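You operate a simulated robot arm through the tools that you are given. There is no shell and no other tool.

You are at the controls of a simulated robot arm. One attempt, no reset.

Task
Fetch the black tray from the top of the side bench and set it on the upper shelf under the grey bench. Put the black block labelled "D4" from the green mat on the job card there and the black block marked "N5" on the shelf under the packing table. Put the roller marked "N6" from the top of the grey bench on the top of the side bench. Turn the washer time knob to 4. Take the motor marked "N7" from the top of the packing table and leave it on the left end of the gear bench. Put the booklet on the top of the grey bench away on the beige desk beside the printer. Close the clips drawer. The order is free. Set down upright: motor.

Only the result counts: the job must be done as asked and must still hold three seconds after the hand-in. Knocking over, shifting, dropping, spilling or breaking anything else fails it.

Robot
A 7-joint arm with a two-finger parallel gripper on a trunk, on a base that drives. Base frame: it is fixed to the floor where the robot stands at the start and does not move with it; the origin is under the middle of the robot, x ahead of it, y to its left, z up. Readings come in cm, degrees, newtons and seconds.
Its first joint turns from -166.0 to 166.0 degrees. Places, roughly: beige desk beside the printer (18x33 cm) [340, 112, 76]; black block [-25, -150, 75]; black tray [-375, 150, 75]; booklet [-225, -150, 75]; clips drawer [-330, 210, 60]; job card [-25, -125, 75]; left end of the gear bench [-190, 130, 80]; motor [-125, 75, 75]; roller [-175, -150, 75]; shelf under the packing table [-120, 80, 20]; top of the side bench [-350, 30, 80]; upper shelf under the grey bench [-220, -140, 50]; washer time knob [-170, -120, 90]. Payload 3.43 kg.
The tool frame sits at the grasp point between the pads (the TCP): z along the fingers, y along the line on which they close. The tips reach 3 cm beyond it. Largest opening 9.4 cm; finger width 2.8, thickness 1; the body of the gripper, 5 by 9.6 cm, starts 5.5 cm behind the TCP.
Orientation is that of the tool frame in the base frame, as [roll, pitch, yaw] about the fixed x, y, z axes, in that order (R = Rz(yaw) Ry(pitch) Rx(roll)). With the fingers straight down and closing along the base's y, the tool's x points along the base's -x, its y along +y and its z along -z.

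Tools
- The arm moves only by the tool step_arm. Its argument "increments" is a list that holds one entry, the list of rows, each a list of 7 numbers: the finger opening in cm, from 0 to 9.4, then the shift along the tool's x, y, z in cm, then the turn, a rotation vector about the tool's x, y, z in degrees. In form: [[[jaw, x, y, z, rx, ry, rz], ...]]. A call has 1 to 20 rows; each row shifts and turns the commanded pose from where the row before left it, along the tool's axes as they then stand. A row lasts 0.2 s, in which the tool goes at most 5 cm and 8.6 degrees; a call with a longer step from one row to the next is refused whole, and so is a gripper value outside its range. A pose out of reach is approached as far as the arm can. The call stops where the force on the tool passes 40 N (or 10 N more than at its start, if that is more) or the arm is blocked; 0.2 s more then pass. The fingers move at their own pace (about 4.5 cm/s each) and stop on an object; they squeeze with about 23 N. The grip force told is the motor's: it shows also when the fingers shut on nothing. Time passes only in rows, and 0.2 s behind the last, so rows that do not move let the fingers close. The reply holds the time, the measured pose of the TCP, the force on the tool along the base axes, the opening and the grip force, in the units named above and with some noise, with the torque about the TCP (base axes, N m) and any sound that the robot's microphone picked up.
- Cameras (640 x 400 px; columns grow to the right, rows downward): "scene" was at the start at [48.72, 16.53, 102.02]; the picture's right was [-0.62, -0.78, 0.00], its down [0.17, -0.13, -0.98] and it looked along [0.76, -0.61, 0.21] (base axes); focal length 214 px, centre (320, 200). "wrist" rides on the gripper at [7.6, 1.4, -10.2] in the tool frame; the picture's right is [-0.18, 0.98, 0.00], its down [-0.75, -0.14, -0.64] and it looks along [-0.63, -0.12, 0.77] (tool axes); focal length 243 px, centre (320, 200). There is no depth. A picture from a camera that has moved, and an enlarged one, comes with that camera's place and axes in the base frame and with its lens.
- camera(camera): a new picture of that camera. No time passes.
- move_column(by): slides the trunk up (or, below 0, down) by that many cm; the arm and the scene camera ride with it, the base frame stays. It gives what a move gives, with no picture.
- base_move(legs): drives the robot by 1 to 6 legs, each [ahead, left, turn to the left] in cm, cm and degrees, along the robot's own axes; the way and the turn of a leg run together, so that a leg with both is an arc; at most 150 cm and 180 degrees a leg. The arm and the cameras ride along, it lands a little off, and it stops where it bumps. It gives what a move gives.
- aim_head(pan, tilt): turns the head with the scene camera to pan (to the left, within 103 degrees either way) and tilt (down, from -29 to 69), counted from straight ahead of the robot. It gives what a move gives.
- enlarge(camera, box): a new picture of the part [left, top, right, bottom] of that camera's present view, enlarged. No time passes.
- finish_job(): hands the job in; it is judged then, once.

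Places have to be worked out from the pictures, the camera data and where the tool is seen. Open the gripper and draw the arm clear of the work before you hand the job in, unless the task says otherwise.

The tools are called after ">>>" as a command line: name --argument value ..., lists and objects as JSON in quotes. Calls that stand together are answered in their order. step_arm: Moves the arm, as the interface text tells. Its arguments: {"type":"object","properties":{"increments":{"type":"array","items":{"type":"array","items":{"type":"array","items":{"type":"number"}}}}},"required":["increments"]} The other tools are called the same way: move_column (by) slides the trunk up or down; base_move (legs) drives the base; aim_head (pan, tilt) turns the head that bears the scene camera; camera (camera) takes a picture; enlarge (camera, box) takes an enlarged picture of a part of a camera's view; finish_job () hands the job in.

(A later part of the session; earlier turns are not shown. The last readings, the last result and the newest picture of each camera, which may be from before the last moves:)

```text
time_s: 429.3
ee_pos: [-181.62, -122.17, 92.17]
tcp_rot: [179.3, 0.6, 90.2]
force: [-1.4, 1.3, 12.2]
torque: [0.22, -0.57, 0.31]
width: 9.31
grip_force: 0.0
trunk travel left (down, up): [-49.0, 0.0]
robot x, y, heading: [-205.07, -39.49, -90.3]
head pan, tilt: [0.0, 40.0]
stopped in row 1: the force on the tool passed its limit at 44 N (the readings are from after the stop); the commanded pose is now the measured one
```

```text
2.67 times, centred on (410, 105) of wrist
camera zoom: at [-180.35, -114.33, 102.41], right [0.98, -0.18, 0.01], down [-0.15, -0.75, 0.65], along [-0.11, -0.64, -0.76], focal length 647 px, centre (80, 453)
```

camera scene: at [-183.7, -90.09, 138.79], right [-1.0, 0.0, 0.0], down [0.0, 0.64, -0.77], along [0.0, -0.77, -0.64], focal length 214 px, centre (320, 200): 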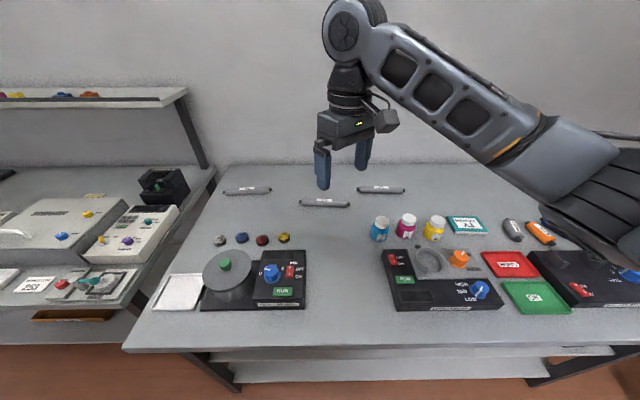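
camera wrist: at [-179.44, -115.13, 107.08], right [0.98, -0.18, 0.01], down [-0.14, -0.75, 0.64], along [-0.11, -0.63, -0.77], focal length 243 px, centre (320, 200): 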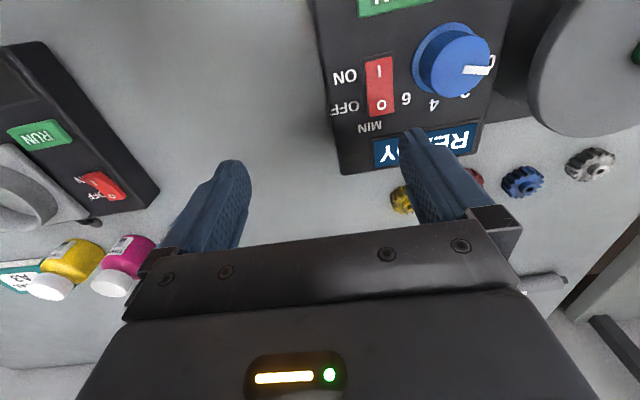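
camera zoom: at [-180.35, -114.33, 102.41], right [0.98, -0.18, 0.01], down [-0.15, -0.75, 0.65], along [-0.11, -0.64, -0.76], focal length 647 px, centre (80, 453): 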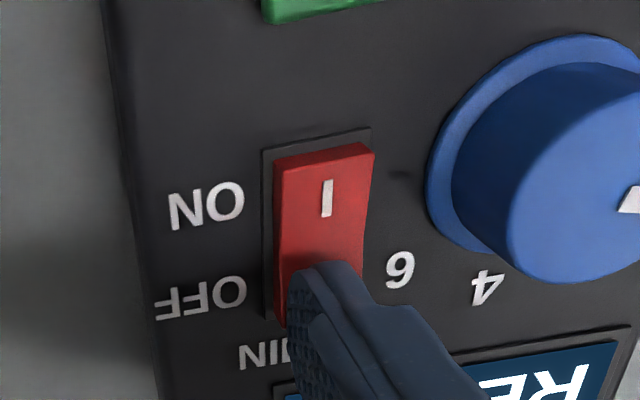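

The "I" end is raised now. I lift off and check the display.

>>> step_arm --increments '[[[9.4, 0, 0, -0.5, 0, 0, 0], [9.4, 0, 0, -1.5, 0, 0, 0], [9.4, 0, 0, -3, 0, 0, 0], [9.4, 0, 0, -4, 0, 0, 0], [9.4, 0, 0, -3, 0, 0, 0], [9.4, 0, 0, 0, 0, 0, 0]]]'

>>> enlarge --camera "scene" --box '[225, 215, 345, 305]'

>>> enlarge --camera "wrist" --box '[260, 0, 520, 160]'

```text
time_s: 430.7
ee_pos: [-181.82, -121.78, 103.9]
tcp_rot: [179.4, 0.4, 90.1]
force: [1.0, -0.4, 0.3]
torque: [0.01, 0.0, -0.01]
width: 9.4
grip_force: 0.0
trunk travel left (down, up): [-49.0, 0.0]
robot x, y, heading: [-205.3, -39.67, -90.3]
head pan, tilt: [0.0, 40.0]
```

```text
4.44 times, centred on (285, 260) of scene
camera zoom: at [-183.8, -90.12, 138.79], right [-1.0, 0.0, 0.0], down [0.0, 0.64, -0.77], along [0.0, -0.77, -0.64], focal length 953 px, centre (476, -67)
```

zoom: 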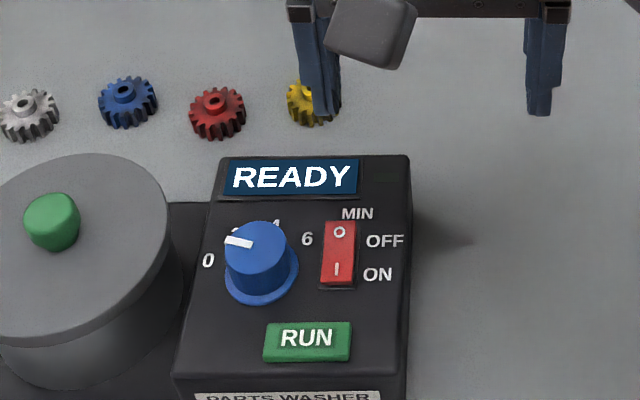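

```text
2.46 times, centred on (390, 80) of wrist
camera zoom: at [-180.59, -114.15, 114.13], right [0.98, -0.18, 0.01], down [-0.15, -0.75, 0.65], along [-0.11, -0.64, -0.76], focal length 597 px, centre (148, 495)
```

zoom: 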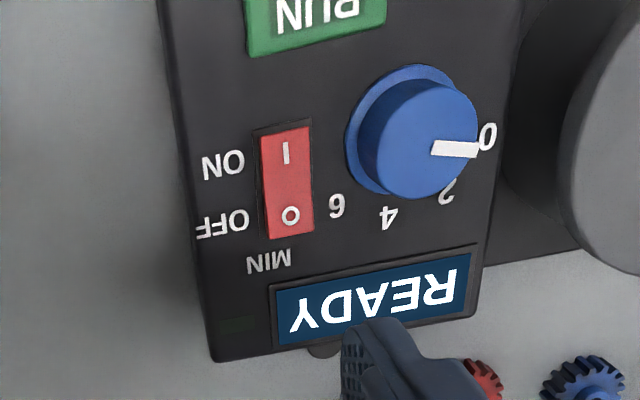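

It sprang back to ON. The switch spans y -119…-123, so I press nearer its end (y≈-122.6) for more leverage.

>>> step_arm --increments '[[[9.4, -0.8, 0.5, 3, 0, 0, 0], [9.4, 0, 0, 4, 0, 0, 0], [9.4, 0, 0, 3.8, 0, 0, 0], [9.4, 0, 0, 0, 0, 0, 0], [9.4, 0, 0, 0.3, 0, 0, 0], [9.4, 0, 0, 0, 0, 0, 0]]]'

>>> step_arm --increments '[[[9.4, 0, 0, 0.3, 0, 0, 0], [9.4, 0, 0, 0, 0, 0, 0]]]'

>>> step_arm --increments '[[[9.4, 0, 0, 0.25, 0, 0, 0], [9.4, 0, 0, 0, 0, 0, 0]]]'

>>> enlarge --camera "scene" --box '[225, 215, 345, 305]'

```text
time_s: 432.1
ee_pos: [-181.11, -122.86, 92.65]
tcp_rot: [179.4, 0.4, 90.0]
force: [-0.3, -0.1, -0.4]
torque: [0.02, -0.01, -0.01]
width: 9.39
grip_force: 0.1
trunk travel left (down, up): [-49.0, 0.0]
robot x, y, heading: [-205.22, -39.26, -90.5]
head pan, tilt: [0.0, 40.0]
```

```text
time_s: 432.7
ee_pos: [-181.15, -122.91, 92.51]
tcp_rot: [179.5, 0.5, 90.1]
force: [-0.6, -1.2, 1.1]
torque: [-0.01, -0.09, -0.03]
width: 9.37
grip_force: 0.1
trunk travel left (down, up): [-49.0, 0.0]
robot x, y, heading: [-204.83, -39.46, -90.3]
head pan, tilt: [0.0, 40.0]
```

```text
time_s: 433.3
ee_pos: [-181.1, -122.81, 92.25]
tcp_rot: [179.3, 0.3, 90.0]
force: [-0.1, -0.8, 0.5]
torque: [0.03, -0.04, 0.0]
width: 9.42
grip_force: 0.0
trunk travel left (down, up): [-49.0, 0.0]
robot x, y, heading: [-205.27, -39.77, -90.3]
head pan, tilt: [0.0, 40.0]
```

```text
4.44 times, centred on (285, 260) of scene
camera zoom: at [-183.78, -90.12, 138.79], right [-1.0, 0.0, 0.0], down [0.0, 0.64, -0.77], along [0.0, -0.77, -0.64], focal length 953 px, centre (476, -67)
```

zoom: 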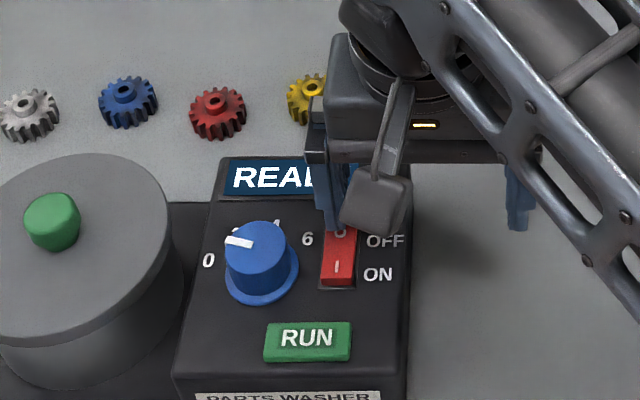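

>>> step_arm --increments '[[[9.4, 0.35, 0, 0, 0, 0, 0], [9.4, 0, 0, 0.2, 0, 0, 0], [9.4, 0, 0, 0, 0, 0, 0]]]'

>>> step_arm --increments '[[[9.4, 0, 0, 0.2, 0, 0, 0], [9.4, 0, 0, 0, 0, 0, 0]]]'

>>> step_arm --increments '[[[9.4, 0, 0, 0.2, 0, 0, 0], [9.4, 0, 0, 0, 0, 0, 0]]]'

>>> enlarge --camera "scene" --box '[225, 215, 345, 305]'

```text
time_s: 434.1
ee_pos: [-181.18, -122.34, 92.25]
tcp_rot: [179.4, 0.4, 90.0]
force: [0.2, 0.0, 1.0]
torque: [-0.01, 0.0, 0.01]
width: 9.43
grip_force: 0.0
trunk travel left (down, up): [-49.0, 0.0]
robot x, y, heading: [-205.39, -39.88, -90.2]
head pan, tilt: [0.0, 40.0]
```

```text
time_s: 434.7
ee_pos: [-181.15, -122.51, 92.04]
tcp_rot: [179.4, 0.6, 90.0]
force: [-0.4, -3.3, 14.7]
torque: [0.1, -0.67, -0.12]
width: 9.38
grip_force: 0.0
trunk travel left (down, up): [-49.0, 0.0]
robot x, y, heading: [-205.37, -39.61, -90.2]
head pan, tilt: [0.0, 40.0]
```

```text
time_s: 435.4
ee_pos: [-181.05, -122.61, 92.14]
tcp_rot: [179.1, 0.8, 90.0]
force: [-0.8, -0.2, 11.2]
torque: [0.14, -0.54, 0.17]
width: 9.38
grip_force: 0.0
trunk travel left (down, up): [-49.0, 0.0]
robot x, y, heading: [-205.34, -39.54, -90.3]
head pan, tilt: [0.0, 40.0]
stopped in row 2: the force on the tool passed its limit at 41 N (the readings are from after the stop); the commanded pose is now the measured one
```

```text
4.44 times, centred on (285, 260) of scene
camera zoom: at [-183.81, -90.07, 138.77], right [-1.0, 0.0, 0.0], down [0.0, 0.64, -0.77], along [0.0, -0.77, -0.64], focal length 953 px, centre (476, -67)
```

zoom: 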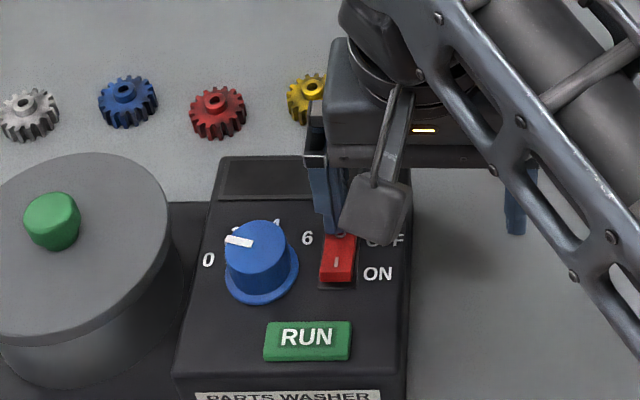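

The display is dark: the switch is OFF again as originally. I lift off and verify.

>>> step_arm --increments '[[[9.4, 0, 0, -0.5, 0, 0, 0], [9.4, 0, 0, -1.5, 0, 0, 0], [9.4, 0, 0, -3, 0, 0, 0], [9.4, 0, 0, -4, 0, 0, 0], [9.4, 0, 0, -3, 0.6, 0.5, 0], [9.4, 0, 0, 0, 0, 0, 0]]]'

>>> enlarge --camera "scene" --box '[225, 215, 345, 305]'

```text
time_s: 436.9
ee_pos: [-181.21, -122.4, 104.25]
tcp_rot: [179.7, -0.1, 90.1]
force: [-0.3, 0.1, -0.2]
torque: [-0.01, 0.0, -0.02]
width: 9.42
grip_force: 0.1
trunk travel left (down, up): [-49.0, 0.0]
robot x, y, heading: [-205.14, -39.65, -90.2]
head pan, tilt: [0.0, 40.0]
```

```text
4.44 times, centred on (285, 260) of scene
camera zoom: at [-183.8, -90.11, 138.79], right [-1.0, 0.0, 0.0], down [0.0, 0.64, -0.77], along [0.0, -0.77, -0.64], focal length 953 px, centre (476, -67)
```

zoom: 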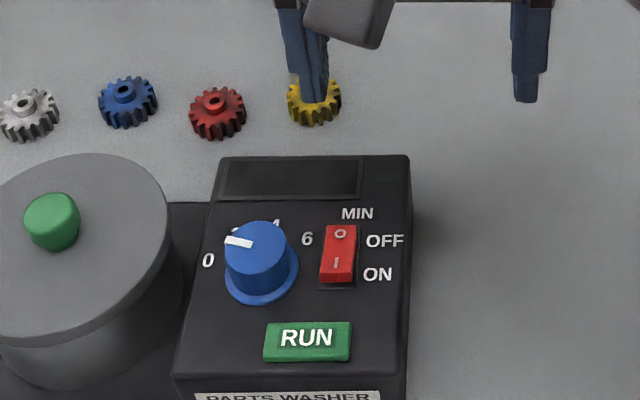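

Restored. For the knob I now use fingers front/back (avoiding switch and RUN) and turn in two portions. I move over the knob and rotate the gripper by -90°.

>>> step_arm --increments '[[[7, 1.6, 4.6, 0, 0, 0, 0], [6, 1.6, 4.6, 0, 0, 0, 0], [5.6, 0, 0, 0, 0, 0, -8.2], [5.6, 0, 0, 0, 0, 0, -8.2], [5.6, 0, 0, 0, 0, 0, -8.2], [5.6, 0, 0, 0, 0, 0, -8.2], [5.6, 0, 0, 0, 0, 0, -8.2], [5.6, 0, 0, 0, 0, 0, -8.2], [5.6, 0, 0, 0, 0, 0, -8.2], [5.6, 0, 0, 0, 0, 0, -8.2], [5.6, 0, 0, 0, 0, 0, -8.2], [5.6, 0, 0, 0, 0, 0, -8.2], [5.6, 0, 0, 0, 0, 0, -8], [5.6, 0, 0, 0, 0, 0, 0]]]'

>>> enlarge --camera "wrist" --box '[200, 20, 440, 240]'

```text
time_s: 439.9
ee_pos: [-172.04, -119.39, 104.0]
tcp_rot: [-179.9, 0.1, -179.9]
force: [-0.2, 0.8, -1.3]
torque: [0.01, -0.02, -0.02]
width: 5.61
grip_force: 0.0
trunk travel left (down, up): [-49.0, 0.0]
robot x, y, heading: [-204.98, -39.5, -90.3]
head pan, tilt: [0.0, 40.0]
```

```text
1.82 times, centred on (320, 130) of wrist
camera zoom: at [-179.79, -117.94, 114.27], right [0.18, 0.98, 0.0], down [0.75, -0.14, 0.64], along [0.63, -0.12, -0.77], focal length 441 px, centre (320, 327)
```

zoom: 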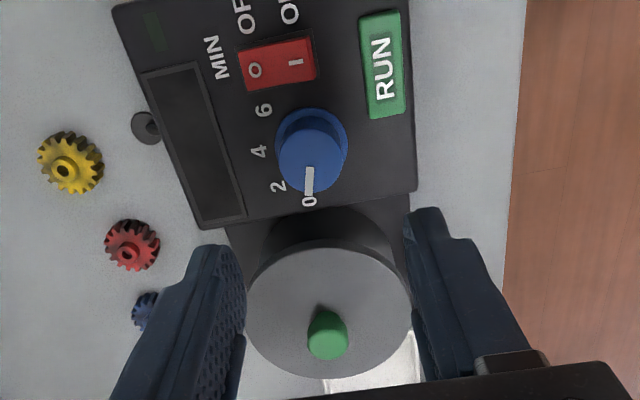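

Cross-checking with the scene camera, the knob centre is (-171.5,-119.75). I centre on it and descend with the fingers front/back.

>>> step_arm --increments '[[[5.6, -0.54, -0.36, 3, 0, 0, 0], [5.6, 0, 0, 4, 0, 0, 0], [5.6, 0, 0, 2.5, 0, 0, 0], [5.6, 0, 0, 0, 0, 0, 0]]]'

>>> enlarge --camera "wrist" --box '[200, 60, 440, 240]'

>>> enlarge --camera "scene" --box '[225, 225, 325, 305]'

```text
time_s: 440.9
ee_pos: [-171.62, -119.71, 94.5]
tcp_rot: [-179.8, 0.1, -179.9]
force: [0.2, -0.4, 0.7]
torque: [0.0, -0.02, -0.03]
width: 5.58
grip_force: 0.1
trunk travel left (down, up): [-49.0, 0.0]
robot x, y, heading: [-205.31, -39.45, -90.3]
head pan, tilt: [0.0, 40.0]
```

```text
2.22 times, centred on (320, 150) of wrist
camera zoom: at [-179.28, -118.25, 104.73], right [0.18, 0.98, 0.0], down [0.75, -0.14, 0.64], along [0.63, -0.12, -0.77], focal length 539 px, centre (320, 311)
```

zoom: 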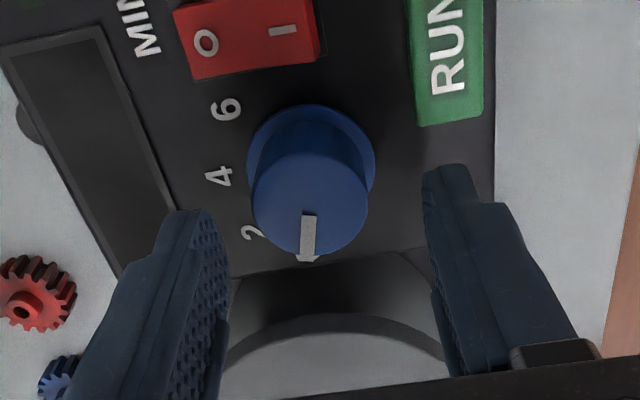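

```text
5.00 times, centred on (275, 265) of scene
camera zoom: at [-183.78, -90.12, 138.79], right [-1.0, 0.0, 0.0], down [0.0, 0.64, -0.77], along [0.0, -0.77, -0.64], focal length 1072 px, centre (545, -125)
```

zoom: 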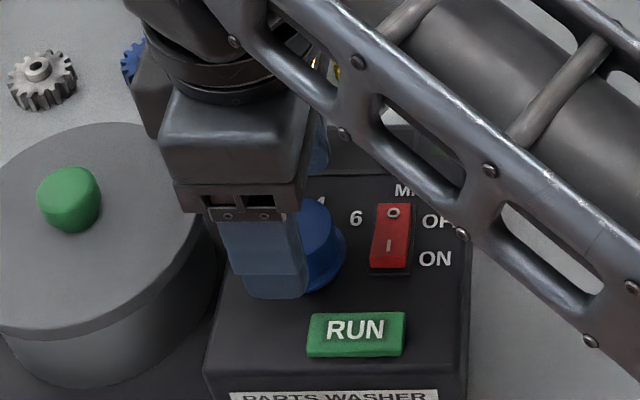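

I fine-tune the centring (−0.4 in x, −0.24 in y) and go down to grip height.

>>> step_arm --increments '[[[5.6, 0.4, -0.24, 1.0, 0, 0, 0], [5.6, 0, 0, 1.2, 0, 0, 0], [5.6, 0, 0, 0, 0, 0, 0]]]'

>>> enlarge --camera "wrist" --box '[220, 80, 420, 240]'

```text
time_s: 441.6
ee_pos: [-171.94, -119.9, 92.16]
tcp_rot: [180.0, 0.0, -180.0]
force: [-0.5, 0.2, 0.5]
torque: [0.03, 0.02, -0.01]
width: 5.58
grip_force: 0.0
trunk travel left (down, up): [-49.0, 0.0]
robot x, y, heading: [-205.19, -39.36, -90.2]
head pan, tilt: [0.0, 40.0]
```

```text
2.50 times, centred on (320, 160) of wrist
camera zoom: at [-179.71, -118.43, 102.44], right [0.18, 0.98, 0.0], down [0.75, -0.14, 0.64], along [0.63, -0.12, -0.77], focal length 606 px, centre (320, 300)
```

zoom: 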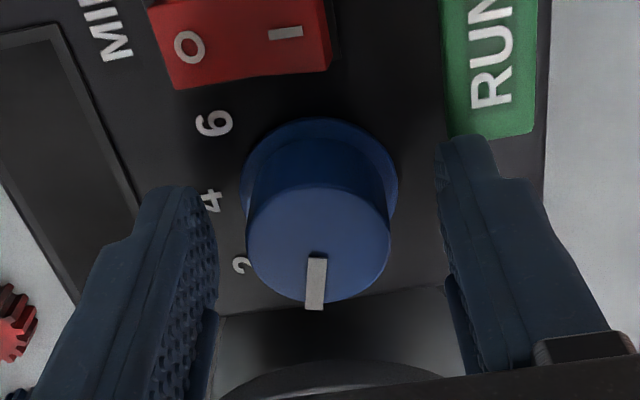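

The knob is slightly toward −y/−x of the finger centre. I close partway to 4.8 first, then shift and close fully.

>>> step_arm --increments '[[[5.0, 0, -0.2, 0, 0, 0, 0], [4.8, 0.3, 0, 0, 0, 0, 0], [4.8, 0, 0, 0, 0, 0, 0], [4.4, 0, 0, 0, 0, 0, 0], [4.2, 0, 0, 0, 0, 0, 0], [4.0, 0, 0, 0, 0, 0, 0], [3.8, 0, 0, 0, 0, 0, 0], [3.6, 0, 0, 0, 0, 0, 0], [3.6, 0, 0, 0, 0, 0, 0]]]'

>>> enlarge --camera "wrist" --box '[220, 80, 420, 240]'

```text
time_s: 443.6
ee_pos: [-172.29, -119.94, 92.2]
tcp_rot: [-179.9, 0.1, -179.9]
force: [0.2, 0.1, -0.1]
torque: [-0.02, 0.0, -0.03]
width: 3.59
grip_force: 0.0
trunk travel left (down, up): [-49.0, 0.0]
robot x, y, heading: [-205.28, -39.44, -90.4]
head pan, tilt: [0.0, 40.0]
```

```text
2.50 times, centred on (320, 160) of wrist
camera zoom: at [-179.88, -118.58, 102.48], right [0.18, 0.98, 0.0], down [0.75, -0.14, 0.64], along [0.63, -0.12, -0.77], focal length 606 px, centre (320, 300)
```

zoom: 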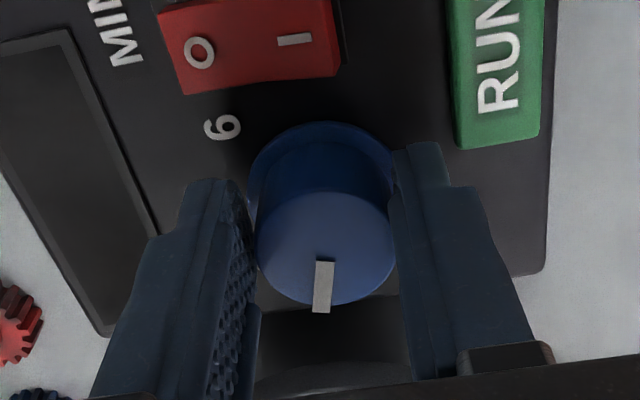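

No contact yet at 3.6; well centred. I close further.

>>> step_arm --increments '[[[3.4, 0, 0, 0, 0, 0, 0], [3.2, 0, 0, 0, 0, 0, 0], [3.0, 0, 0, 0, 0, 0, 0], [2.6, 0, 0, 0, 0, 0, 0], [2.6, 0, 0, 0, 0, 0, 0]]]'

```text
time_s: 444.9
ee_pos: [-172.0, -119.96, 92.15]
tcp_rot: [-180.0, 0.1, -179.9]
force: [0.4, 5.3, 1.9]
torque: [0.34, 0.03, 0.03]
width: 3.29
grip_force: 45.2
trunk travel left (down, up): [-49.0, 0.0]
robot x, y, heading: [-204.94, -39.61, -89.9]
head pan, tilt: [0.0, 40.0]
```

Knob gripped (3.3 cm). I turn clockwise 38°.

>>> step_arm --increments '[[[2.6, 0, 0, 0, 0, 0, 5], [2.6, 0, 0, 0, 0, 0, 6], [2.6, 0, 0, 0, 0, 0, 7], [2.6, 0, 0, 0, 0, 0, 7], [2.6, 0, 0, 0, 0, 0, 7], [2.6, 0, 0, 0, 0, 0, 6], [2.6, 0, 0, 0, 0, 0, 0]]]'

>>> enlarge --camera "wrist" --box '[220, 80, 420, 240]'

```text
time_s: 446.2
ee_pos: [-172.17, -119.62, 92.33]
tcp_rot: [179.7, 0.0, 144.7]
force: [-3.4, 7.0, 8.4]
torque: [-0.16, -0.09, 0.01]
width: 3.3
grip_force: 45.1
trunk travel left (down, up): [-49.0, 0.0]
robot x, y, heading: [-205.18, -39.29, -89.8]
head pan, tilt: [0.0, 40.0]
stopped in row 6: the force on the tool passed its limit at 42 N (the readings are from after the stop); the commanded pose is now the measured one
```

```text
2.50 times, centred on (320, 160) of wrist
camera zoom: at [-177.53, -114.16, 102.51], right [0.72, 0.7, 0.0], down [0.53, -0.55, 0.64], along [0.45, -0.46, -0.77], focal length 606 px, centre (320, 300)
```

zoom: 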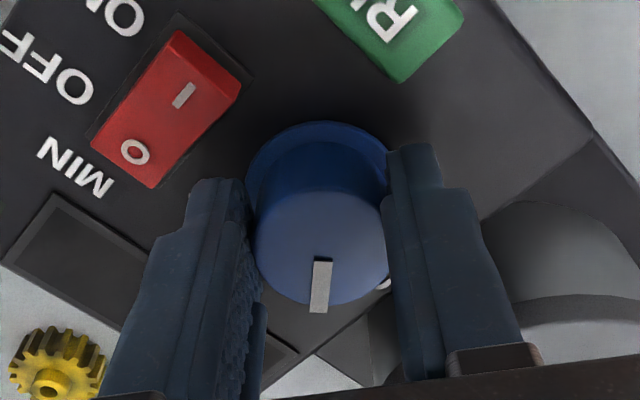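

The knob has turned about 35° with the fingers. I release, lift, rotate the hand back and re-grip for the second portion.

>>> step_arm --increments '[[[3.6, 0, 0, 0, 0, 0, 0], [3.9, 0, 0, 0, 0, 0, 0], [4.0, 0, 0, -0.5, 0, 0, 0], [4.0, 0, 0, -1.5, 0, 0, 0], [4.2, 0, 0, -2, 0, 0, 0], [4.2, 0, 0, 0, 0, 0, 0]]]'

>>> enlarge --camera "wrist" --box '[200, 60, 440, 240]'

```text
time_s: 447.6
ee_pos: [-171.99, -119.69, 96.19]
tcp_rot: [179.7, 0.0, 144.6]
force: [0.4, -0.8, 0.6]
torque: [-0.02, 0.02, 0.02]
width: 4.21
grip_force: 0.1
trunk travel left (down, up): [-49.0, 0.0]
robot x, y, heading: [-205.37, -39.53, -90.4]
head pan, tilt: [0.0, 40.0]
```

```text
2.22 times, centred on (320, 150) of wrist
camera zoom: at [-177.54, -114.22, 106.44], right [0.72, 0.7, 0.0], down [0.53, -0.55, 0.64], along [0.45, -0.46, -0.77], focal length 539 px, centre (320, 311)
```

zoom: 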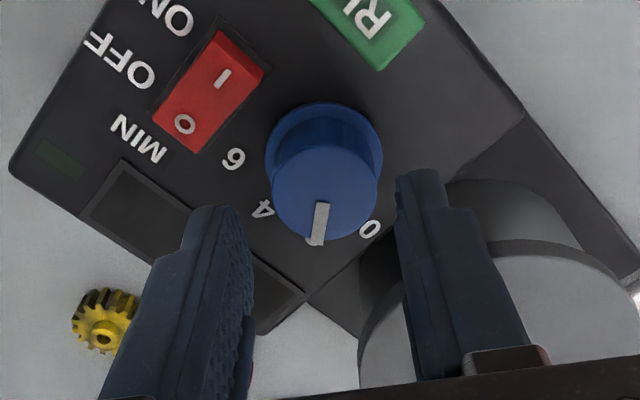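

The pointer is at 2 now. I rotate the hand back to yaw 180, recentre at the deduced knob axis (-171.7,-119.95) and grip again.

>>> step_arm --increments '[[[4.4, 0, 0, 0, 0.3, 0, -7.1], [4.4, 0, 0, 0, 0, 0, -7.1], [4.4, 0, 0, 0, 0, 0, -7.1], [4.4, 0, 0, 0, 0, 0, -7.1], [4.4, 0, 0, 0, 0, 0, -7.0], [4.4, -0.29, -0.26, 0, 0, 0, 0], [4.4, 0, 0, 2, 0, 0, 0], [4.4, 0, 0, 2, 0, 0, 0], [4.4, 0, 0, 0, 0, 0, 0]]]'

>>> enlarge --camera "wrist" --box '[220, 80, 420, 240]'

```text
time_s: 449.6
ee_pos: [-171.78, -119.95, 92.21]
tcp_rot: [-179.9, 0.0, -179.9]
force: [-0.2, 0.0, -0.2]
torque: [0.0, -0.03, 0.03]
width: 4.41
grip_force: 0.1
trunk travel left (down, up): [-49.0, 0.0]
robot x, y, heading: [-205.22, -39.53, -89.9]
head pan, tilt: [0.0, 40.0]
```

```text
2.50 times, centred on (320, 160) of wrist
camera zoom: at [-179.54, -118.64, 102.46], right [0.18, 0.98, 0.0], down [0.75, -0.14, 0.64], along [0.63, -0.12, -0.77], focal length 606 px, centre (320, 300)
```

zoom: 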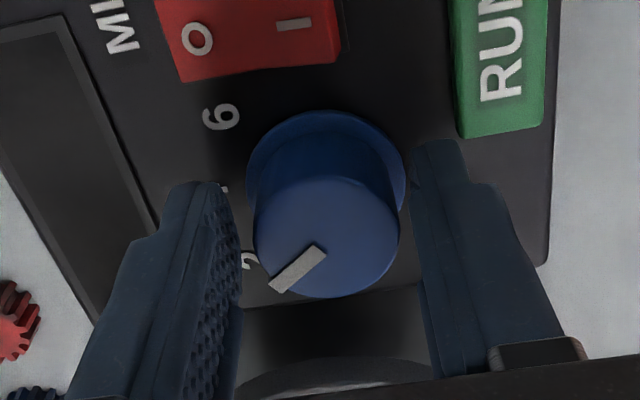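

Pointer reads exactly 2 (36°). I grip and turn another ≈38.5° clockwise.

>>> step_arm --increments '[[[3.8, 0, 0, 0, 0, 0, 0], [3.4, 0, 0, 0, 0, 0, 0], [3.0, 0, 0, 0, 0, 0, 0], [2.7, 0, 0, 0, 0, 0, 0], [2.7, 0, 0, 0, 0, 0, 0], [2.7, 0, 0, 0, 0, 0, 0]]]'

>>> step_arm --increments '[[[2.7, 0, 0, 0, 0, 0, 5], [2.7, 0, 0, 0, 0, 0, 6], [2.7, 0, 0, 0, 0, 0, 7], [2.7, 0, 0, 0, 0, 0, 7], [2.7, 0, 0, 0, 0, 0, 7], [2.7, 0, 0, 0, 0, 0, 6.5], [2.7, 0, 0, 0, 0, 0, 0]]]'

>>> enlarge --camera "wrist" --box '[220, 80, 420, 240]'

```text
time_s: 451.0
ee_pos: [-171.82, -119.87, 92.22]
tcp_rot: [180.0, -0.1, -179.9]
force: [-1.1, 12.6, 0.5]
torque: [-0.07, 0.11, 0.02]
width: 3.38
grip_force: 44.7
trunk travel left (down, up): [-49.0, 0.0]
robot x, y, heading: [-205.46, -39.65, -90.2]
head pan, tilt: [0.0, 40.0]
```

```text
time_s: 452.6
ee_pos: [-171.93, -119.85, 92.1]
tcp_rot: [180.0, -0.1, 141.6]
force: [3.0, 27.4, 4.8]
torque: [1.11, -0.17, 0.03]
width: 3.38
grip_force: 44.8
trunk travel left (down, up): [-49.0, 0.0]
robot x, y, heading: [-205.52, -39.44, -90.2]
head pan, tilt: [0.0, 40.0]
```

```text
2.50 times, centred on (320, 160) of wrist
camera zoom: at [-176.94, -114.0, 102.46], right [0.75, 0.66, 0.0], down [0.5, -0.58, 0.64], along [0.42, -0.48, -0.77], focal length 606 px, centre (320, 300)
```

zoom: 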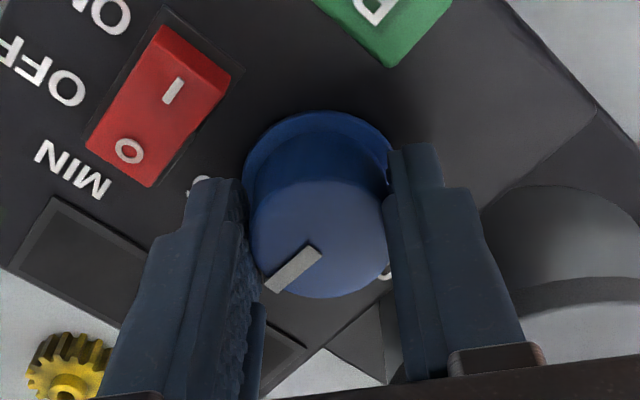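

Turned. I release slightly, lift and read the scale.

>>> step_arm --increments '[[[3.5, 0, 0, 0, 0, 0, 0], [3.8, 0, 0, 0, 0, 0, 0], [4.0, 0, 0, -0.4, 0, 0, 0], [4.0, 0, 0, -1.5, 0, 0, 0], [4.2, 0, 0, -3, 0, 0, 0], [4.2, 0, 0, -4, 0, 0, 0], [4.2, 0, 0, 0, 0, 0, 0]]]'

>>> enlarge --camera "wrist" --box '[220, 40, 420, 190]'

>>> enlarge --camera "scene" --box '[225, 225, 325, 305]'

```text
time_s: 454.2
ee_pos: [-172.14, -120.06, 100.83]
tcp_rot: [179.9, -0.1, 141.6]
force: [0.9, -0.9, 0.0]
torque: [-0.02, 0.03, 0.01]
width: 4.21
grip_force: 0.0
trunk travel left (down, up): [-49.0, 0.0]
robot x, y, heading: [-204.91, -39.53, -90.3]
head pan, tilt: [0.0, 40.0]
```

```text
2.67 times, centred on (320, 115) of wrist
camera zoom: at [-177.34, -114.22, 111.19], right [0.75, 0.66, 0.0], down [0.5, -0.58, 0.64], along [0.42, -0.48, -0.77], focal length 647 px, centre (320, 427)
```

zoom: 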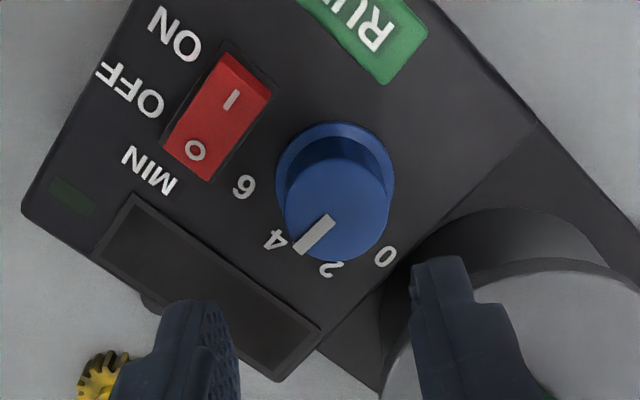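

```text
5.00 times, centred on (275, 265) of scene
camera zoom: at [-183.77, -90.07, 138.79], right [-1.0, 0.0, 0.0], down [0.0, 0.64, -0.77], along [0.0, -0.77, -0.64], focal length 1072 px, centre (545, -125)
```

zoom: 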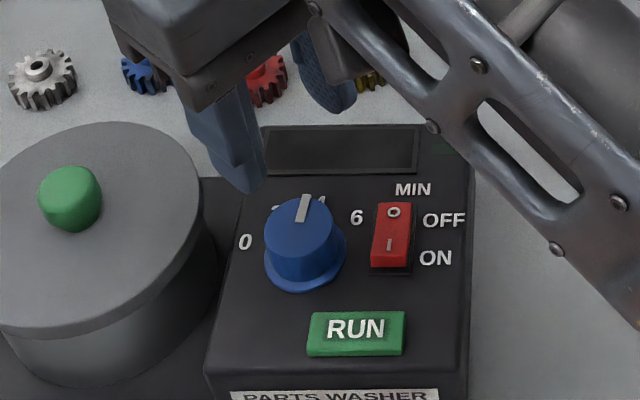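

The knob points at 4 and the switch stays OFF. Next the roller: I lift away and zoom in to confirm which roller is N6.

>>> step_arm --increments '[[[5, 0, 0, -4, 0, 0, 0], [7, 0, 0, -4, 0, 0, 0], [9.4, 0, 0, -4, 0, 0, 0], [9.4, 0, 0, -3, 0, 0, 0], [9.4, 0, 0, 0, 0, 0, 0]]]'

>>> enlarge --camera "scene" --box '[215, 178, 295, 203]'

>>> enlarge --camera "scene" --box '[290, 190, 360, 215]'

>>> camera --camera "wrist"

```text
time_s: 455.4
ee_pos: [-171.69, -119.94, 115.99]
tcp_rot: [-180.0, -0.1, 141.6]
force: [0.7, 0.4, -0.3]
torque: [0.02, -0.02, -0.01]
width: 9.38
grip_force: 0.1
trunk travel left (down, up): [-49.0, 0.0]
robot x, y, heading: [-205.32, -39.18, -90.4]
head pan, tilt: [0.0, 40.0]
```

```text
8.00 times, centred on (255, 190) of scene
camera zoom: at [-183.77, -90.08, 138.8], right [-1.0, 0.0, 0.0], down [0.0, 0.64, -0.77], along [0.0, -0.77, -0.64], focal length 1716 px, centre (840, 276)
```

zoom: 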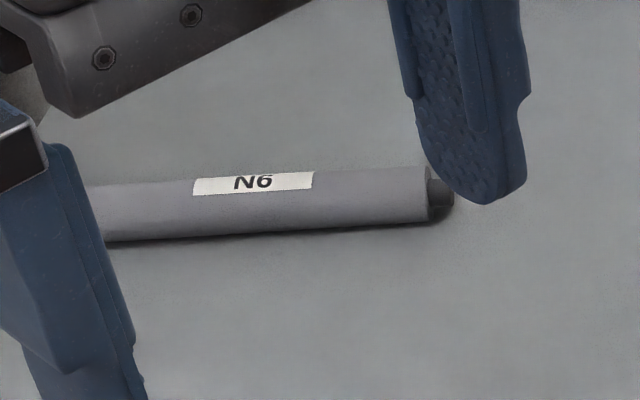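

```text
9.14 times, centred on (325, 202) of scene
camera zoom: at [-183.77, -90.08, 138.8], right [-1.0, 0.0, 0.0], down [0.0, 0.64, -0.77], along [0.0, -0.77, -0.64], focal length 1961 px, centre (274, 177)
```

zoom: 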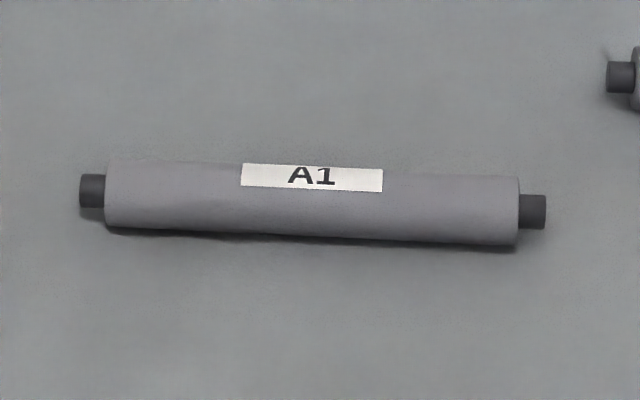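

```text
taken
camera wrist: at [-176.88, -114.18, 126.26], right [0.75, 0.66, 0.0], down [0.5, -0.58, 0.64], along [0.42, -0.48, -0.77], focal length 243 px, centre (320, 200)
```

wrist: 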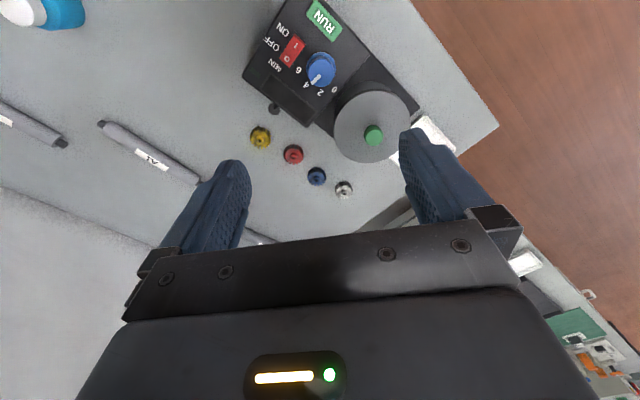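

N6 is confirmed as the left roller, around (-153.8,-160.5), axis nearly along x (≈6° yaw). I drive closer and rotate the gripper so the fingers close across it.

>>> base_move --legs '[[0, 40, 0], [26, 0, 0]]'

>>> step_arm --increments '[[[9.4, 0, 0, 0, 0, 0, -7.4], [9.4, 0, 0, 0, 0, 0, -7.4], [9.4, 0, 0, 0, 0, 0, -7.4], [9.4, 0, 0, 0, 0, 0, -7.4], [9.4, 0, 0, 0, 0, 0, -7.4], [9.4, 0, 0, 0, 0, 0, -7.2], [9.4, 0, 0, 0, 0, 0, 0]]]'

>>> camera --camera "scene"

>>> camera --camera "wrist"

```text
time_s: 459.4
ee_pos: [-129.22, -145.39, 116.05]
tcp_rot: [-180.0, 0.1, 142.7]
force: [0.3, 0.1, 0.6]
torque: [-0.02, -0.01, -0.01]
width: 9.41
grip_force: 0.1
trunk travel left (down, up): [-49.0, 0.0]
robot x, y, heading: [-164.07, -65.44, -88.9]
head pan, tilt: [0.0, 40.0]
```

```text
time_s: 461.0
ee_pos: [-129.1, -145.41, 115.91]
tcp_rot: [180.0, 0.0, -173.0]
force: [0.0, -0.1, -0.1]
torque: [-0.01, 0.0, 0.0]
width: 9.41
grip_force: 0.1
trunk travel left (down, up): [-49.0, 0.0]
robot x, y, heading: [-164.24, -65.12, -89.0]
head pan, tilt: [0.0, 40.0]
```

```text
taken
camera scene: at [-141.76, -115.76, 138.79], right [-1.0, -0.02, 0.0], down [-0.01, 0.64, -0.77], along [0.01, -0.77, -0.64], focal length 214 px, centre (320, 200)
```

scene: 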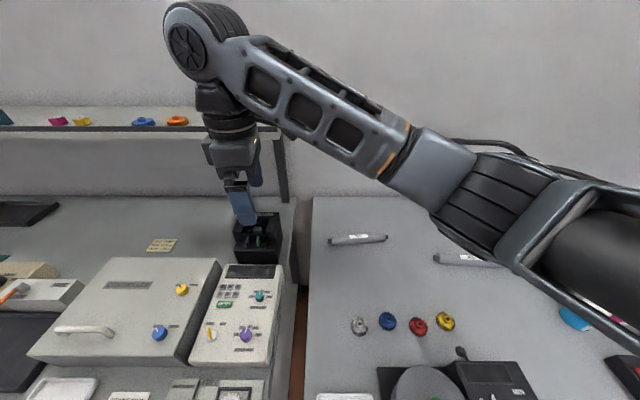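

```text
taken
camera wrist: at [-136.93, -145.0, 126.18], right [0.06, 1.0, 0.0], down [0.77, -0.05, 0.64], along [0.64, -0.04, -0.77], focal length 243 px, centre (320, 200)
```

wrist: 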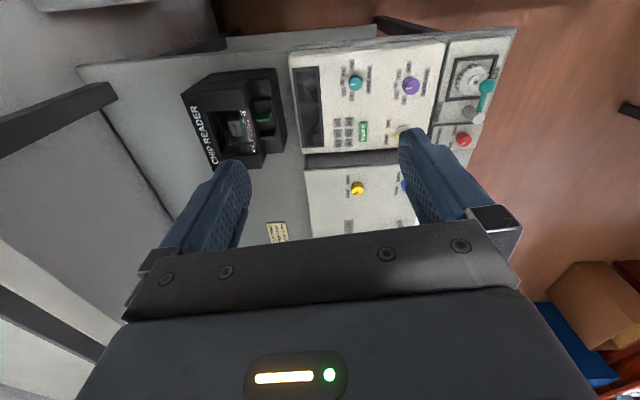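

I measure N6 precisely from this closer view.

>>> enlarge --camera "scene" --box '[310, 215, 410, 265]'

```text
6.40 times, centred on (360, 240) of scene
camera zoom: at [-141.76, -115.76, 138.79], right [-1.0, -0.02, 0.0], down [-0.01, 0.64, -0.77], along [0.01, -0.77, -0.64], focal length 1373 px, centre (64, -56)
```

zoom: 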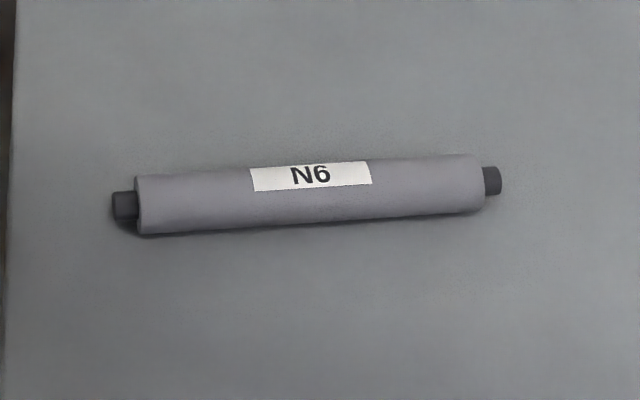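

N6's axis runs from (-144.7,-160.7) to (-162.4,-162.4), diameter ≈2.9 cm; centre (-153.5,-161.5). I move over it.

>>> step_arm --increments '[[[9.4, 4, 0, 0, 0, 0, 1.4], [9.4, 4, -1, 0, 0, 0, 0], [9.4, 4, -2, 0, 0, 0, 0], [9.4, 4, -2.2, 0, 0, 0, 0], [9.4, 3.5, -2.6, 0, 0, 0, 0], [9.4, 3.5, -2.6, 0, 0, 0, 0], [9.4, 3.2, -2.6, 0, 0, 0, 0], [9.4, 0, 0, 3, 0, 0, 0], [9.4, 0, 0, 4, 0, 0, 0], [9.4, 0, 0, 4, 0, 0, 0], [9.4, 0, 0, 4, 0, 0, 0], [9.4, 0, 0, 0, 0, 0, 0]]]'

>>> camera --camera "wrist"

>>> camera --camera "scene"

```text
time_s: 463.6
ee_pos: [-153.9, -161.17, 100.75]
tcp_rot: [180.0, -0.1, -174.5]
force: [0.2, 0.4, 0.3]
torque: [-0.01, 0.01, -0.01]
width: 9.4
grip_force: 0.1
trunk travel left (down, up): [-49.0, 0.0]
robot x, y, heading: [-164.23, -65.84, -88.9]
head pan, tilt: [0.0, 40.0]
```

```text
taken
camera wrist: at [-161.75, -160.58, 111.02], right [0.09, 1.0, 0.0], down [0.76, -0.07, 0.64], along [0.64, -0.06, -0.77], focal length 243 px, centre (320, 200)
```

wrist: 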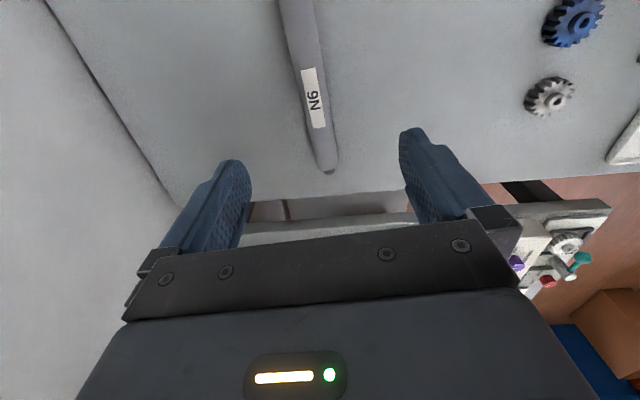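

```text
taken
camera scene: at [-141.77, -115.76, 138.79], right [-1.0, -0.02, 0.0], down [-0.01, 0.64, -0.77], along [0.01, -0.77, -0.64], focal length 214 px, centre (320, 200)
```

scene: 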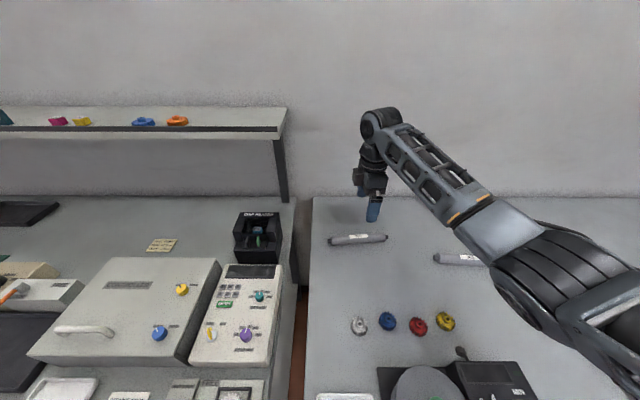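

The roller axis is about 0.6 cm toward −y of the tool. I correct and descend close to it.

>>> step_arm --increments '[[[9.4, 0, -0.6, 3, 0, 0, 0], [9.4, 0, 0, 4, 0, 0, 0], [9.4, 0, 0, 4, 0, 0, 0], [9.4, 0, 0, 2, 0, 0, 0], [9.4, 0, 0, 0, 0, 0, 0]]]'

>>> camera --camera "wrist"

```text
time_s: 464.8
ee_pos: [-153.86, -161.74, 88.19]
tcp_rot: [-180.0, 0.0, -174.3]
force: [0.5, 0.0, -0.5]
torque: [-0.02, -0.02, 0.02]
width: 9.38
grip_force: 0.1
trunk travel left (down, up): [-49.0, 0.0]
robot x, y, heading: [-164.11, -65.9, -88.9]
head pan, tilt: [0.0, 40.0]
```

```text
taken
camera wrist: at [-161.65, -161.07, 98.34], right [0.09, 1.0, 0.0], down [0.76, -0.07, 0.64], along [0.64, -0.06, -0.77], focal length 243 px, centre (320, 200)
```

wrist: 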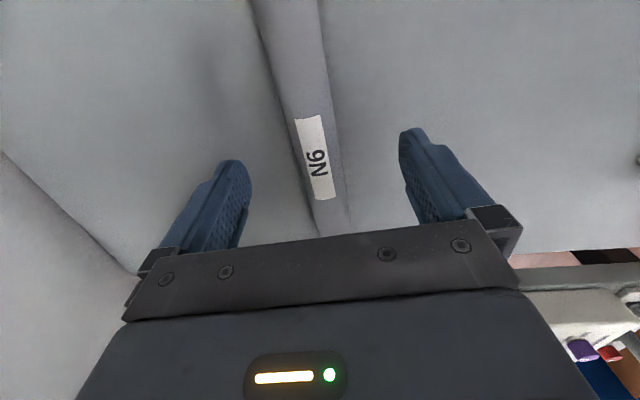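

Centred. I descend the last 2.7 cm and close.

>>> step_arm --increments '[[[9.4, 0, 0, 1.3, 0, 0, 0], [9.4, 0, 0, 0.9, 0, 0, 0], [9.4, 0, 0, 0.4, 0, 0, 0], [9.4, 0, 0, 0, 0, 0, 0]]]'

>>> step_arm --increments '[[[6, 0, 0, 0, 0, 0, 0], [4, 0, 0, 0, 0, 0, 0], [3.2, 0, 0, 0, 0, 0, 0], [2.4, 0, 0, 0, 0, 0, 0], [1.5, 0, 0, 0, 0, 0, 0], [0.5, 0, 0, 0, 0, 0, 0], [0.5, 0, 0, 0, 0, 0, 0]]]'

>>> camera --camera "wrist"

```text
time_s: 465.8
ee_pos: [-153.91, -161.65, 85.62]
tcp_rot: [-179.9, -0.1, -174.5]
force: [0.4, 0.5, -0.1]
torque: [0.02, -0.01, -0.05]
width: 9.36
grip_force: 0.1
trunk travel left (down, up): [-49.0, 0.0]
robot x, y, heading: [-164.03, -65.63, -89.2]
head pan, tilt: [0.0, 40.0]
```

```text
time_s: 467.4
ee_pos: [-154.02, -161.6, 85.56]
tcp_rot: [180.0, -0.1, -174.4]
force: [-0.1, -0.3, 1.3]
torque: [-0.01, 0.05, -0.09]
width: 2.94
grip_force: 23.0
trunk travel left (down, up): [-49.0, 0.0]
robot x, y, heading: [-164.17, -65.88, -89.0]
head pan, tilt: [0.0, 40.0]
```

```text
taken
camera wrist: at [-161.71, -160.93, 95.81], right [0.09, 1.0, 0.0], down [0.76, -0.07, 0.64], along [0.64, -0.06, -0.77], focal length 243 px, centre (320, 200)
```

wrist: 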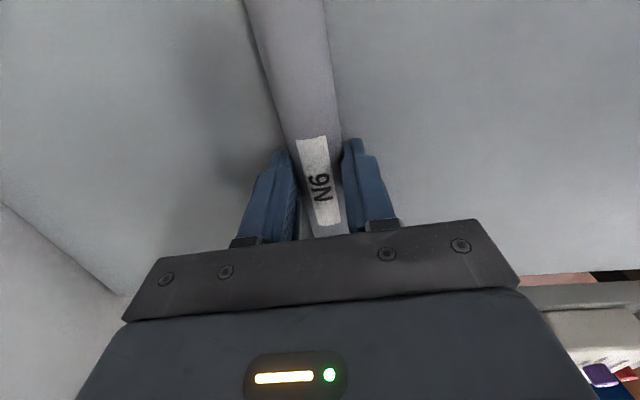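

Roller gripped (2.94 cm). I lift slowly.

>>> step_arm --increments '[[[0.5, 0, 0, -0.3, 0, 0, 0], [0.5, 0, 0, -0.5, 0, 0, 0], [0.5, 0, 0, -0.7, 0, 0, 0], [0.5, 0, 0, -1, 0, 0, 0], [0.5, 0, 0, -1.5, 0, 0, 0], [0.5, 0, 0, -2, 0, 0, 0], [0.5, 0, 0, -2.5, 0, 0, 0], [0.5, 0, 0, -2.5, 0, 0, 0], [0.5, 0, 0, -2.5, 0, 0, 0], [0.5, 0, 0, -2.5, 0, 0, 0], [0.5, 0, 0, -2.5, 0, 0, 0], [0.5, 0, 0, -2.5, 0, 0, 0], [0.5, 0, 0, -2.5, 0, 0, 0], [0.5, 0, 0, -2.5, 0, 0, 0], [0.5, 0, 0, 0, 0, 0, 0]]]'

>>> camera --camera "wrist"

>>> camera --camera "scene"

```text
time_s: 470.6
ee_pos: [-153.93, -161.87, 111.26]
tcp_rot: [-180.0, -0.1, -174.5]
force: [-0.5, 0.4, -1.5]
torque: [-0.01, -0.01, 0.0]
width: 2.94
grip_force: 23.0
trunk travel left (down, up): [-49.0, 0.0]
robot x, y, heading: [-164.59, -66.05, -88.9]
head pan, tilt: [0.0, 40.0]
```

```text
taken
camera wrist: at [-161.74, -161.16, 121.56], right [0.09, 1.0, 0.0], down [0.76, -0.07, 0.64], along [0.64, -0.06, -0.77], focal length 243 px, centre (320, 200)
```

wrist: 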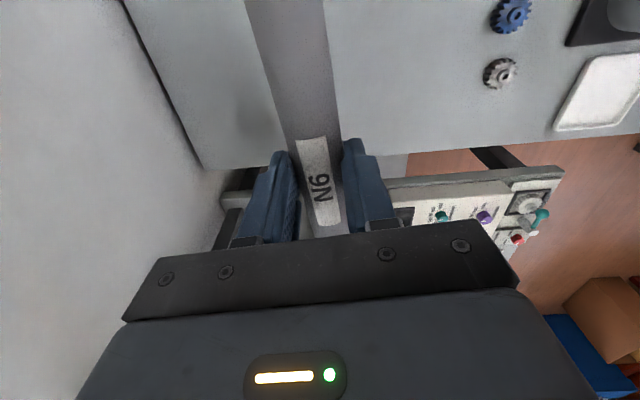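

```text
taken
camera scene: at [-141.77, -115.76, 138.79], right [-1.0, -0.02, 0.0], down [-0.01, 0.64, -0.77], along [0.01, -0.77, -0.64], focal length 214 px, centre (320, 200)
```

scene: 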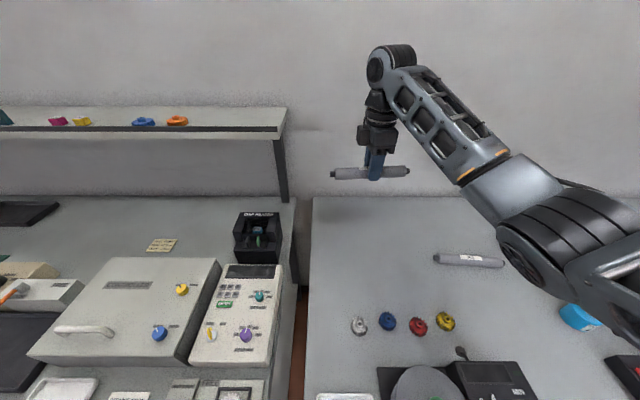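

Roller secured. I raise it more, back away, travel right along the grey bench and turn right to face the side bench.

>>> step_arm --increments '[[[0.5, 0, 0, -2.5, 0, 0, 0], [0.5, 0, 0, -2.5, 0, 0, 0], [0.5, 0, 0, -2.5, 0, 0, 0], [0.5, 0, 0, 0, 0, 0, 0]]]'

>>> base_move --legs '[[-23, 0, -1], [0, -100, 0]]'

>>> aim_head --pan -60 --tilt 30

>>> camera --camera "scene"

```text
time_s: 471.6
ee_pos: [-154.03, -161.69, 118.83]
tcp_rot: [180.0, 0.0, -174.5]
force: [-0.8, 0.4, -2.0]
torque: [-0.01, -0.01, -0.02]
width: 2.94
grip_force: 22.9
trunk travel left (down, up): [-49.0, 0.0]
robot x, y, heading: [-164.32, -65.8, -88.9]
head pan, tilt: [0.0, 40.0]
```

```text
time_s: 478.2
ee_pos: [-259.65, -138.83, 118.79]
tcp_rot: [180.0, -0.1, -176.6]
force: [0.2, 0.4, -0.9]
torque: [0.02, 0.03, 0.04]
width: 2.93
grip_force: 23.1
trunk travel left (down, up): [-49.0, 0.0]
robot x, y, heading: [-266.09, -42.18, -91.1]
head pan, tilt: [0.0, 40.0]
```

```text
time_s: 479.5
ee_pos: [-259.58, -138.85, 118.73]
tcp_rot: [-180.0, -0.1, -176.6]
force: [1.0, 0.4, -0.5]
torque: [0.0, -0.01, -0.03]
width: 2.95
grip_force: 22.6
trunk travel left (down, up): [-49.0, 0.0]
robot x, y, heading: [-266.54, -42.44, -91.2]
head pan, tilt: [-60.0, 30.0]
```

```text
taken
camera scene: at [-253.38, -89.13, 140.33], right [-0.48, 0.88, 0.0], down [0.44, 0.24, -0.87], along [-0.76, -0.42, -0.5], focal length 214 px, centre (320, 200)
```

scene: 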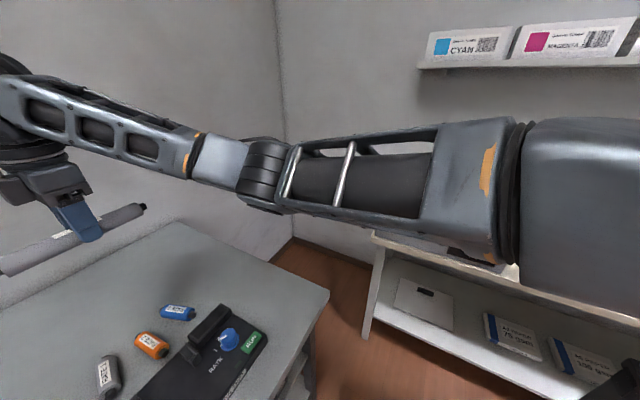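

I retract slightly and lower to z≈114 to stay below the wall shelf, then turn right.

>>> step_arm --increments '[[[0.5, 0, 2, 1.5, 0, 0, 0], [0.5, 0, 2, 1.5, 0, 0, 0], [0.5, 0, 2, 1.5, 0, 0, 0], [0.5, 0, 0, 0, 0, 0, 0]]]'

>>> base_move --legs '[[0, 0, -44], [0, 0, -44]]'

>>> aim_head --pan -20 --tilt 35

>>> camera --camera "scene"

```text
time_s: 480.5
ee_pos: [-259.94, -132.93, 114.13]
tcp_rot: [180.0, -0.1, -176.7]
force: [0.4, 0.5, -1.6]
torque: [0.0, 0.0, -0.03]
width: 2.96
grip_force: 22.5
trunk travel left (down, up): [-49.0, 0.0]
robot x, y, heading: [-266.15, -42.19, -91.0]
head pan, tilt: [-60.0, 30.0]
```

```text
time_s: 485.0
ee_pos: [-356.68, -50.6, 114.24]
tcp_rot: [180.0, 0.0, 94.7]
force: [-0.3, -0.6, -1.1]
torque: [0.01, 0.01, -0.03]
width: 2.95
grip_force: 23.3
trunk travel left (down, up): [-49.0, 0.0]
robot x, y, heading: [-266.09, -42.3, -180.1]
head pan, tilt: [-60.0, 30.0]
```

```text
time_s: 486.0
ee_pos: [-356.66, -50.77, 114.21]
tcp_rot: [-180.0, -0.1, 94.8]
force: [0.1, 1.1, -0.5]
torque: [0.01, 0.0, -0.01]
width: 2.95
grip_force: 22.8
trunk travel left (down, up): [-49.0, 0.0]
robot x, y, heading: [-266.55, -41.78, -179.9]
head pan, tilt: [-20.0, 35.0]
```

```text
taken
camera scene: at [-316.53, -60.7, 139.55], right [0.34, 0.94, 0.0], down [0.54, -0.2, -0.82], along [-0.77, 0.28, -0.57], focal length 214 px, centre (320, 200)
```

scene: 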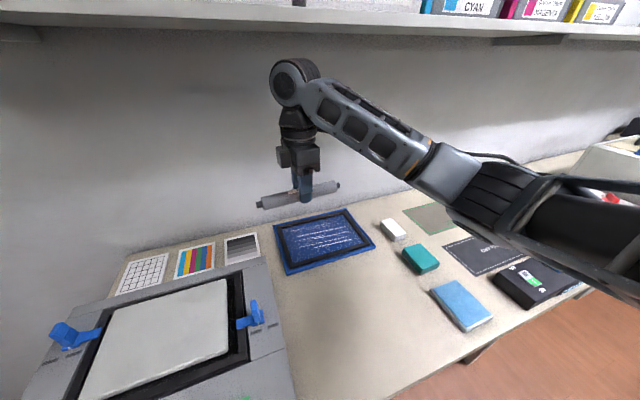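

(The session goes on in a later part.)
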